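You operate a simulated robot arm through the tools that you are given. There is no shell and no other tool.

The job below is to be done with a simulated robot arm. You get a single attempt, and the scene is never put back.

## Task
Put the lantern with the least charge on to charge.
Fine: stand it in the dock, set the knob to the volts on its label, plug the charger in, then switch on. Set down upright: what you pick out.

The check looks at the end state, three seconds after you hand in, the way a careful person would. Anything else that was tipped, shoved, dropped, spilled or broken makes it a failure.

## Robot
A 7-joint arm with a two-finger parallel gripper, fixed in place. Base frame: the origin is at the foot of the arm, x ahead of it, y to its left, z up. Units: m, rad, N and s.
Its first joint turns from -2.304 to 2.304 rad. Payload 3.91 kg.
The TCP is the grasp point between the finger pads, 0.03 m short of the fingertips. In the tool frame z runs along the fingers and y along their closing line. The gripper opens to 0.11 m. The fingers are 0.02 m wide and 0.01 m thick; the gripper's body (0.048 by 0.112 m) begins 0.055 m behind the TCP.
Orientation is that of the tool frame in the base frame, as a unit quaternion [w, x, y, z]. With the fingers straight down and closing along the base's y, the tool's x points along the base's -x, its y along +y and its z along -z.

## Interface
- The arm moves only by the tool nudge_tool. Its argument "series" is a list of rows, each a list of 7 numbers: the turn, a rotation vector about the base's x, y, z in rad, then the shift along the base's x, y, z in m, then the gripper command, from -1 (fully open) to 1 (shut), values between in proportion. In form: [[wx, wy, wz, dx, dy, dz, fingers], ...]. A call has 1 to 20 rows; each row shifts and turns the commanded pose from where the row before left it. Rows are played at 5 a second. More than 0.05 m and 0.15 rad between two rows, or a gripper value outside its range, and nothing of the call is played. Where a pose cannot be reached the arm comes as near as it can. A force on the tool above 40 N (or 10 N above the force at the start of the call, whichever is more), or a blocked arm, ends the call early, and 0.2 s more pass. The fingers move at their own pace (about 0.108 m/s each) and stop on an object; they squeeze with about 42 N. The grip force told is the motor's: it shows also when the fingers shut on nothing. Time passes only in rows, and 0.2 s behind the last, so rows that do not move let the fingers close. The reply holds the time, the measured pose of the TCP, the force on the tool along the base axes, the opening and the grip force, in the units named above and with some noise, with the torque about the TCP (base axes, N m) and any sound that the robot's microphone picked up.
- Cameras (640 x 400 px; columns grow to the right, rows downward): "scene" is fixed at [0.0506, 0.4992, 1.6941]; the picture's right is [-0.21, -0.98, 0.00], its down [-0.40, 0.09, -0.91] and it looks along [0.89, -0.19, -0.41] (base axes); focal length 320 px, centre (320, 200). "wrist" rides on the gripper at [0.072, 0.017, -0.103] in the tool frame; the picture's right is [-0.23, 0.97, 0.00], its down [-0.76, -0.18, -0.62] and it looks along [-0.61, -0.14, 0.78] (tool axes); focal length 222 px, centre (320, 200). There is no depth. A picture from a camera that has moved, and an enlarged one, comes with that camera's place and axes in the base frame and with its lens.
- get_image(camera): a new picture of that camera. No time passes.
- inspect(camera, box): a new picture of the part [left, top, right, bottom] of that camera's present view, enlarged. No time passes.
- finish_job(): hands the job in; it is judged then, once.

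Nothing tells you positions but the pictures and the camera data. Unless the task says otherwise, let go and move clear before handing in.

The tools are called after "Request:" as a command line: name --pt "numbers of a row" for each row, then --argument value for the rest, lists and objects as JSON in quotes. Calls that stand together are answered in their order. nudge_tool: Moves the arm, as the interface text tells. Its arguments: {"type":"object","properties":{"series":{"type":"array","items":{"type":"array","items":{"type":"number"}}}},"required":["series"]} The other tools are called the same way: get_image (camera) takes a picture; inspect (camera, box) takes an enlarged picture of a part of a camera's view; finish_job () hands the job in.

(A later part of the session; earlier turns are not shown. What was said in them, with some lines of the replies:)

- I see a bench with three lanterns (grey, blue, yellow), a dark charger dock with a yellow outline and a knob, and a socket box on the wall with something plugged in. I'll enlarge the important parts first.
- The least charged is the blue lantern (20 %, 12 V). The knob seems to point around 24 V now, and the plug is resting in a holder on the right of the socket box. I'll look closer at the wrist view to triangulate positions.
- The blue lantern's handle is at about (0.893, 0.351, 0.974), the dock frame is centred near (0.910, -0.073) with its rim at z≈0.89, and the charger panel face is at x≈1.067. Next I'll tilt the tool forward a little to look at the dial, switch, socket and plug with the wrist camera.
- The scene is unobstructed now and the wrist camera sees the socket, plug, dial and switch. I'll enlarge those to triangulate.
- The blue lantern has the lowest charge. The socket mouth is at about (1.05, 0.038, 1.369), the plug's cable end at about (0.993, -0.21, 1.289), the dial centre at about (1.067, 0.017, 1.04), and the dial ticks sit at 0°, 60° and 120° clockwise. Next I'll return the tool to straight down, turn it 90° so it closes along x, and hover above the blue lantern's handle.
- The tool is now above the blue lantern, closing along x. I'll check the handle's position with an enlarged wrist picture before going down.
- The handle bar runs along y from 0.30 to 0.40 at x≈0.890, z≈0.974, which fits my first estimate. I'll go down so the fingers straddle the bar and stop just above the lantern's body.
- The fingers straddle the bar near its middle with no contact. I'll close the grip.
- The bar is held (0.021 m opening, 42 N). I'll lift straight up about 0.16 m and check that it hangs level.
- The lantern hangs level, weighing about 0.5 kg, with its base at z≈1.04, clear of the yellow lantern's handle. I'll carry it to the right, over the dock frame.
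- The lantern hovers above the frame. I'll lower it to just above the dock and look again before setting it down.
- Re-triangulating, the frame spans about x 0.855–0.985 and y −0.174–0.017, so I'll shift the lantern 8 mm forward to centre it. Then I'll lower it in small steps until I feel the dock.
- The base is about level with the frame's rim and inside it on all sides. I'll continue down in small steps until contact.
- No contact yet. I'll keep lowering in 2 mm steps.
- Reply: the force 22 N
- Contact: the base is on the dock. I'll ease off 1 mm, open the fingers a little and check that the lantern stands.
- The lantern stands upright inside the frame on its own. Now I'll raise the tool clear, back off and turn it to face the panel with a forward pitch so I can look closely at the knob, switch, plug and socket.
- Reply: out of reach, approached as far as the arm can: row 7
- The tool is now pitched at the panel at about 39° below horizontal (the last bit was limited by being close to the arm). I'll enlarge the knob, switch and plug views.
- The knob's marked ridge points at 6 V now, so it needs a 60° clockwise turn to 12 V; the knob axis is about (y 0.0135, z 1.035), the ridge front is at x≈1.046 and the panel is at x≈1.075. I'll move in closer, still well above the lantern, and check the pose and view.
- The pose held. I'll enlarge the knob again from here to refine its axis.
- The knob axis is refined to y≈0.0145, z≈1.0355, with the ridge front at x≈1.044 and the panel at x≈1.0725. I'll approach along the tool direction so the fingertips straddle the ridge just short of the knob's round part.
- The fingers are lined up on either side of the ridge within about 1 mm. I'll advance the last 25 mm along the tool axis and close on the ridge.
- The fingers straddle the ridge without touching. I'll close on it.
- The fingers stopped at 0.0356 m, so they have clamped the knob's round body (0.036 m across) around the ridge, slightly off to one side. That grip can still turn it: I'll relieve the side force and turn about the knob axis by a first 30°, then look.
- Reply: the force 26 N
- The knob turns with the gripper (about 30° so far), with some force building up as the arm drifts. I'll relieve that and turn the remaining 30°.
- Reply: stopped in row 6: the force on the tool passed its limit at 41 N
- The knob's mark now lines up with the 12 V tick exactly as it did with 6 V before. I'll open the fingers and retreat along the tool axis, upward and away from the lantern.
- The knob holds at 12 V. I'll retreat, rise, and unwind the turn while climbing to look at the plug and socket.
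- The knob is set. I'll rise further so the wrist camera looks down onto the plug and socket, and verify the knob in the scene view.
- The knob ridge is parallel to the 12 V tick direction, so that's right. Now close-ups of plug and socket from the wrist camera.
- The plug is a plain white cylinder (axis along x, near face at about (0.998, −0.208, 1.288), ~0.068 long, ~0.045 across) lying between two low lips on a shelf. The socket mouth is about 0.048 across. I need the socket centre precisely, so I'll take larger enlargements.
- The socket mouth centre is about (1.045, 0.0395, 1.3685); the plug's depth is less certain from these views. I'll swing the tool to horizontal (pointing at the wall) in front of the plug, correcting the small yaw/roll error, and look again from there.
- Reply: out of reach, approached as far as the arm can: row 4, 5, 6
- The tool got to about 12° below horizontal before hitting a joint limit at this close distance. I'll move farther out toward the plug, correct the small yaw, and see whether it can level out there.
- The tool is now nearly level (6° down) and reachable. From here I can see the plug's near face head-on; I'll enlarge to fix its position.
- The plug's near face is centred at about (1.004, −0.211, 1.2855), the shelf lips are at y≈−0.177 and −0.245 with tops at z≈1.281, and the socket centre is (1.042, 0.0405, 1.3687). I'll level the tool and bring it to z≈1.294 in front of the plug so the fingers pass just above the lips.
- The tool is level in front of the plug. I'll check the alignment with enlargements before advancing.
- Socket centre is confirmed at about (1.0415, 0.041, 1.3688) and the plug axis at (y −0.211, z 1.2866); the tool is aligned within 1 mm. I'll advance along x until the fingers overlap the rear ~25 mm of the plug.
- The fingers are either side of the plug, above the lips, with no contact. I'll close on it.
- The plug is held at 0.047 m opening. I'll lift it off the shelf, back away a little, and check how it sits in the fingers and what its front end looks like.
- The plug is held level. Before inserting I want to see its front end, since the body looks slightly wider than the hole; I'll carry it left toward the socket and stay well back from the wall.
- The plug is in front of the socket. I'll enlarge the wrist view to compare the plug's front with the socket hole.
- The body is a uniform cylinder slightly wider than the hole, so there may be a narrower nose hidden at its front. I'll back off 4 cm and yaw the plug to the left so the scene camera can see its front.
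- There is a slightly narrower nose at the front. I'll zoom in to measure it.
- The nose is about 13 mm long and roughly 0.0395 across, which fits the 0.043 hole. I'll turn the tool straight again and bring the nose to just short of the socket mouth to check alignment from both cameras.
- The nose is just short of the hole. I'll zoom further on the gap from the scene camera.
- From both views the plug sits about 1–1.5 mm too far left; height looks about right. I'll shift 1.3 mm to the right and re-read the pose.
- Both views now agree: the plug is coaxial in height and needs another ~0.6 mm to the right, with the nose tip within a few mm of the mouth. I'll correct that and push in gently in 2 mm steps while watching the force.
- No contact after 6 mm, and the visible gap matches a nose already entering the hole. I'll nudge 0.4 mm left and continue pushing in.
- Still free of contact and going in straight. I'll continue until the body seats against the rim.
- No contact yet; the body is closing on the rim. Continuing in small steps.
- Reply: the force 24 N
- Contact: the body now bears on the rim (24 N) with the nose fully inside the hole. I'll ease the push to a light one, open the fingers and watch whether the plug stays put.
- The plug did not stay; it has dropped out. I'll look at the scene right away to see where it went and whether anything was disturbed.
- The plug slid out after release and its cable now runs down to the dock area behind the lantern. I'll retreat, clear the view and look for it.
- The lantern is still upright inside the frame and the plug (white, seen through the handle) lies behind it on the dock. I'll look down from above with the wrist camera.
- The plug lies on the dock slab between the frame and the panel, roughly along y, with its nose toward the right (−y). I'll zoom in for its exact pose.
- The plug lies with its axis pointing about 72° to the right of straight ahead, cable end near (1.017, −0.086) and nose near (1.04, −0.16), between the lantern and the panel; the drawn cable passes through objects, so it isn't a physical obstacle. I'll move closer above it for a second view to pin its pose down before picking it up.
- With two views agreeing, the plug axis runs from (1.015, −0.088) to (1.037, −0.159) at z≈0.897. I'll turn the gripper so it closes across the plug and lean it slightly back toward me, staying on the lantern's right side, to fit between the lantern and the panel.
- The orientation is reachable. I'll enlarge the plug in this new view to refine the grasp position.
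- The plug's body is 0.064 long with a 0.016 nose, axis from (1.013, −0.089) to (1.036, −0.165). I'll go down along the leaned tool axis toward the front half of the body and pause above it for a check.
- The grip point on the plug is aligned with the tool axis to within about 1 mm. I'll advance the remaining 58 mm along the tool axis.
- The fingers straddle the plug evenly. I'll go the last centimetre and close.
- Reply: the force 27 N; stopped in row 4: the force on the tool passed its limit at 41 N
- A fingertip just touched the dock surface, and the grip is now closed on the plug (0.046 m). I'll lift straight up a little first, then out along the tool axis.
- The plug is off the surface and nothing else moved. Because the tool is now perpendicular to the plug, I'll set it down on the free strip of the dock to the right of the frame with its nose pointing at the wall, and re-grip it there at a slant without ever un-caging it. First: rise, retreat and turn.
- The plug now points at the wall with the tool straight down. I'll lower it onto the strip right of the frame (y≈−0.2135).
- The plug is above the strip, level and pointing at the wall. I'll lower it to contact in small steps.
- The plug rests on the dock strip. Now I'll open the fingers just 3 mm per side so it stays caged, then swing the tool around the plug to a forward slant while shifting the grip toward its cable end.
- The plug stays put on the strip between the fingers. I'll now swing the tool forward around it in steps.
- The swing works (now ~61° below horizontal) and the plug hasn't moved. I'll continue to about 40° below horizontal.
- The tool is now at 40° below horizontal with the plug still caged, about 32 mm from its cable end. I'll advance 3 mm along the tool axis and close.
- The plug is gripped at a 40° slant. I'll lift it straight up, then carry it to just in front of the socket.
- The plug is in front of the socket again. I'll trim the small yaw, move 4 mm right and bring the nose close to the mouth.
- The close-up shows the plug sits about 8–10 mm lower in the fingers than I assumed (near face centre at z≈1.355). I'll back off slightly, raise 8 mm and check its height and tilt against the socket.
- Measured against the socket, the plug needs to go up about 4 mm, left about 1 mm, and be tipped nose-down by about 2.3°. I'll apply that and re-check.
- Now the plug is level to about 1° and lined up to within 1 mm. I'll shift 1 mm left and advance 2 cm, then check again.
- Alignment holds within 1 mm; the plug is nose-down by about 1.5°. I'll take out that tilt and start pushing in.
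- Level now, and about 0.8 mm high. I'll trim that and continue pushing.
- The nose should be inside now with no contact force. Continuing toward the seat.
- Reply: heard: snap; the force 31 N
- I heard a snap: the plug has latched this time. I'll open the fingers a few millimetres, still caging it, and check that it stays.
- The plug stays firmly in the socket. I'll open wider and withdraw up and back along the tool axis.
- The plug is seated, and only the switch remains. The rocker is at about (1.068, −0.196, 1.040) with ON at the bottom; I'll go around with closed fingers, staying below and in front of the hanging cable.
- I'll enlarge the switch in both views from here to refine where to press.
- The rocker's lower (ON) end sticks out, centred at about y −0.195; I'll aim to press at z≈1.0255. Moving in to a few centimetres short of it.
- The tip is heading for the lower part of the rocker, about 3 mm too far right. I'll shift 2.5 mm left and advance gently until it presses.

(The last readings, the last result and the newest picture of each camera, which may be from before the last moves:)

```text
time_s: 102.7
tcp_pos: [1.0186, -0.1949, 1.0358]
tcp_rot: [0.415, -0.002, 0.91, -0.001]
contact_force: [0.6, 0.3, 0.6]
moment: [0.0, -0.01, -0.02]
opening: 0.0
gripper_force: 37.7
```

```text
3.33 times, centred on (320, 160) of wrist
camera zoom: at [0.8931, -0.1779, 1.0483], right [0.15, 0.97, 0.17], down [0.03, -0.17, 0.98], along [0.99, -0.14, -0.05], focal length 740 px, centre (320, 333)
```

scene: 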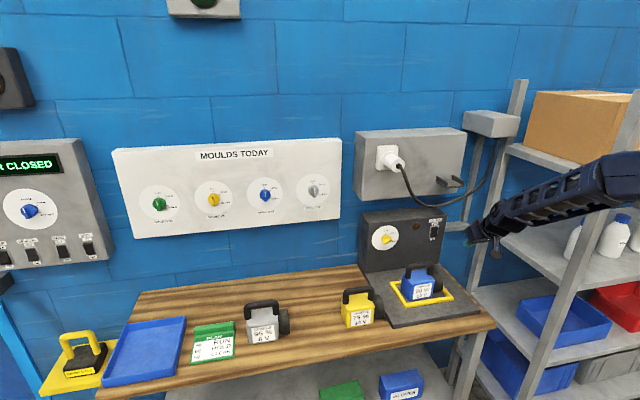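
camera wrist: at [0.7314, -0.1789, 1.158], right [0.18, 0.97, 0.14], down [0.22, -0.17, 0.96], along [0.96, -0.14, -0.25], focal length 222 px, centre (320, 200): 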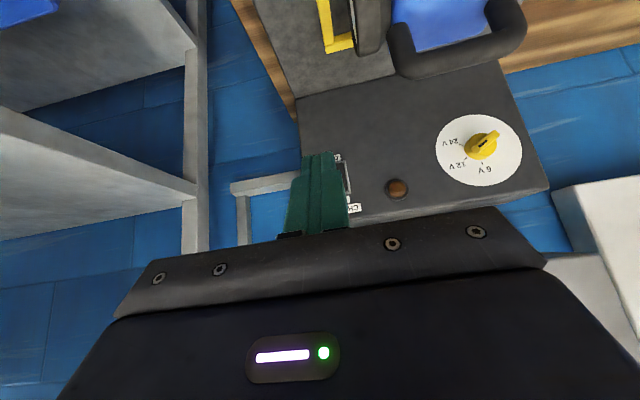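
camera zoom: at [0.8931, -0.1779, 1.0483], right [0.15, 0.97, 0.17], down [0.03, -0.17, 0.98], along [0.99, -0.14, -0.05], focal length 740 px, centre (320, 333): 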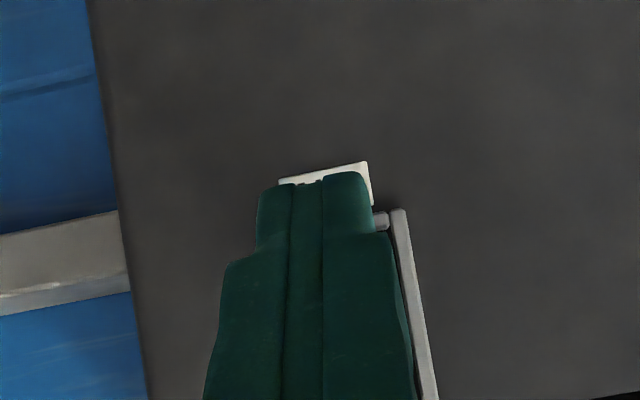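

The fingertip is squarely over the rocker's lower end. I'll raise 2 mm and press in with small steps.

Request:
nudge_tool --pt "0 0 0 0.004 0 0.002 1" --pt "0 0 0 0.004 0 0 1" --pt "0 0 0 0.003 0 0 1" --pt "0 0 0 0 0 0 1"

Request:
inspect --camera "scene" --box '[410, 205, 460, 250]'

```text
time_s: 103.7
tcp_pos: [1.0292, -0.1917, 1.0381]
tcp_rot: [0.416, -0.002, 0.909, -0.001]
contact_force: [-1.3, 0.4, -0.4]
moment: [-0.03, 0.05, 0.03]
opening: 0.0001
gripper_force: 37.9
```

```text
8.89 times, centred on (435, 228) of scene
camera zoom: at [0.0506, 0.4992, 1.6941], right [-0.21, -0.98, 0.0], down [-0.4, 0.09, -0.91], along [0.89, -0.19, -0.41], focal length 2842 px, centre (-702, -44)
```

zoom: 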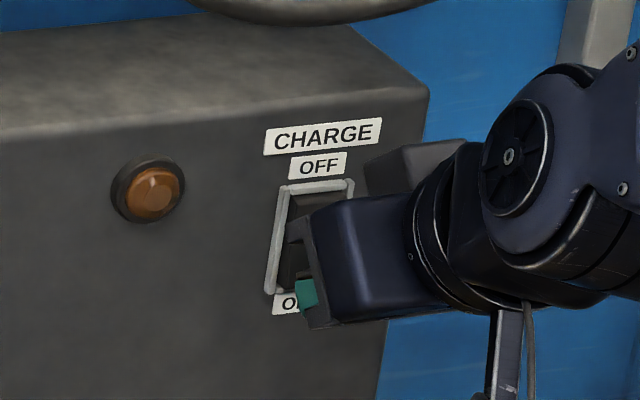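

Light contact beginning. Pressing further.

Request:
nudge_tool --pt "0 0 0 0.003 0 0 1" --pt "0 0 0 0.003 0 0 1" --pt "0 0 0 0 0 0 1"

Request:
inspect --camera "scene" --box '[410, 205, 460, 250]'

```text
time_s: 104.4
tcp_pos: [1.0319, -0.1926, 1.0367]
tcp_rot: [0.412, 0.0, 0.911, -0.002]
contact_force: [-21.4, 0.2, 6.4]
moment: [-0.01, 0.09, 0.0]
opening: 0.0
gripper_force: 37.6
stopped in row 3: the force on the tool passed its limit at 47 N (the readings are from after the stop); the commanded pose is now the measured one
```

```text
8.89 times, centred on (435, 228) of scene
camera zoom: at [0.0506, 0.4992, 1.6941], right [-0.21, -0.98, 0.0], down [-0.4, 0.09, -0.91], along [0.89, -0.19, -0.41], focal length 2842 px, centre (-702, -44)
```

zoom: 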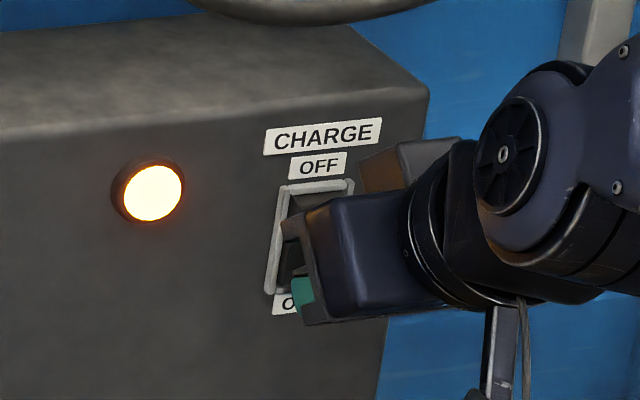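

The charge lamp lights up, so the switch is on and charging has started. I'll back straight off and move clear.

Request:
nudge_tool --pt "0 0 0 -0.01 0 0 1" --pt "0 0 0 -0.02 0 0 1" --pt "0 0 0 -0.03 0 0.01 1" --pt "0 0.05 0 -0.035 0 0.02 1" --pt "0 0.05 0 -0.035 0 0.02 1" --pt "0 0.05 0 -0.03 0 0.02 1" --pt "0 0.05 0 -0.02 0 0.03 1" --pt "0 0.05 0 -0.01 0 0.04 1" --pt "0 0.05 0 -0.01 0.01 0.04 1" --pt "0 0.05 0 -0.01 0.01 0.04 1" --pt "0 0.05 0 -0.01 0.01 0.04 1" --pt "0 0.05 0 -0.01 0.01 0.04 0.5" --pt "0 0.05 0 -0.01 0.01 0.04 0" --pt "0 0 0 0 0 0 0"

Request:
get_image --camera "scene"

Request:
inspect --camera "scene" --box '[340, 190, 510, 330]'

Request:
inspect --camera "scene" --box '[350, 110, 510, 250]'

Request:
inspect --camera "scene" --box '[360, 205, 450, 265]'

```text
time_s: 107.4
tcp_pos: [0.7946, -0.1413, 1.3779]
tcp_rot: [0.175, -0.002, 0.985, 0.0]
contact_force: [-1.2, -0.1, 0.5]
moment: [-0.02, 0.01, -0.03]
opening: 0.0552
gripper_force: 0.0
```

```text
taken
```

scene: 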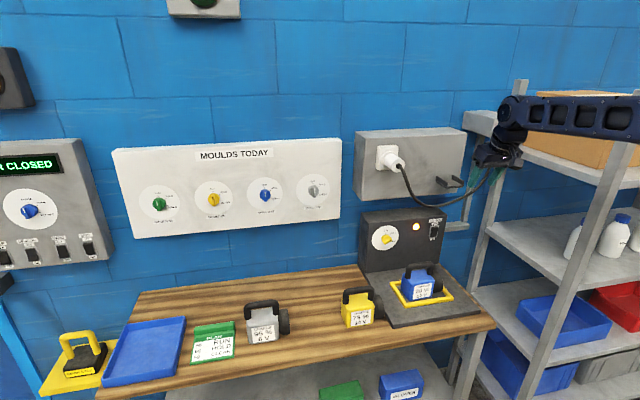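

```text
2.86 times, centred on (425, 260) of scene
camera zoom: at [0.0506, 0.4992, 1.6941], right [-0.21, -0.98, 0.0], down [-0.4, 0.09, -0.91], along [0.89, -0.19, -0.41], focal length 914 px, centre (20, 29)
```

zoom: 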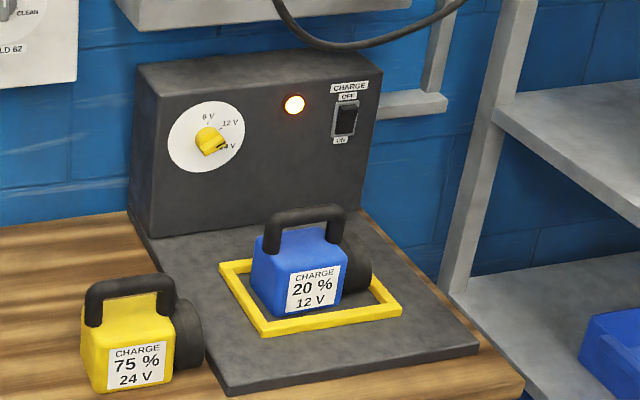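

```text
2.86 times, centred on (430, 180) of scene
camera zoom: at [0.0506, 0.4992, 1.6941], right [-0.21, -0.98, 0.0], down [-0.4, 0.09, -0.91], along [0.89, -0.19, -0.41], focal length 914 px, centre (6, 257)
```

zoom: 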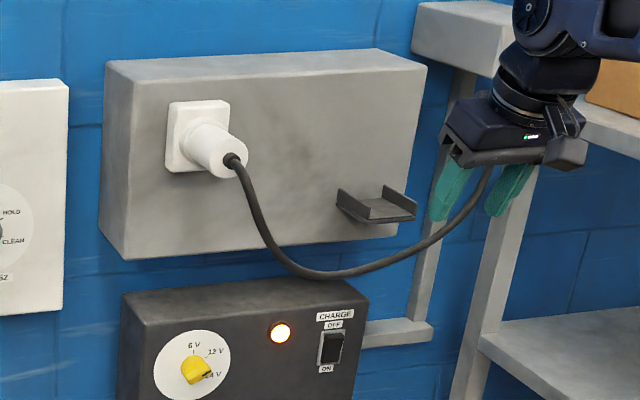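

```text
6.67 times, centred on (405, 235) of scene
camera zoom: at [0.0506, 0.4992, 1.6941], right [-0.21, -0.98, 0.0], down [-0.4, 0.09, -0.91], along [0.89, -0.19, -0.41], focal length 2132 px, centre (-247, -33)
```

zoom: 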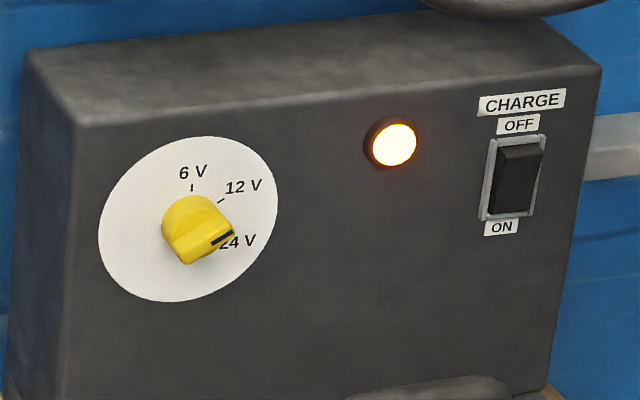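

The blue 20 % lantern stands upright inside the dock frame and the knob is at 12 V. The plug is latched in the socket, the rocker is ON with the charge lamp lit, and the other lanterns look untouched. The plug did slip out and fall onto the dock once before I re-seated it, and I could see no damage from that. The arm is clear, so I'm handing in.

Request:
finish_job

```text
The job is handed in.
```

The blue lantern had the least charge (20 %, 12 V) and is now charging. It stands upright in the dock, the knob is at 12 V, the plug is latched in the socket, and the switch is on with the charge lamp lit.

- **Plug dropped once:** On the first try the plug slid out of the socket when I let go and fell onto the dock behind the lantern. It may have nudged the lantern a few millimetres inside the frame. I picked it up and pushed it in until it snapped, and it held when I let go.
- **Everything else:** I could see no damage, and nothing else looked moved or tipped. The arm was clear before I handed in.
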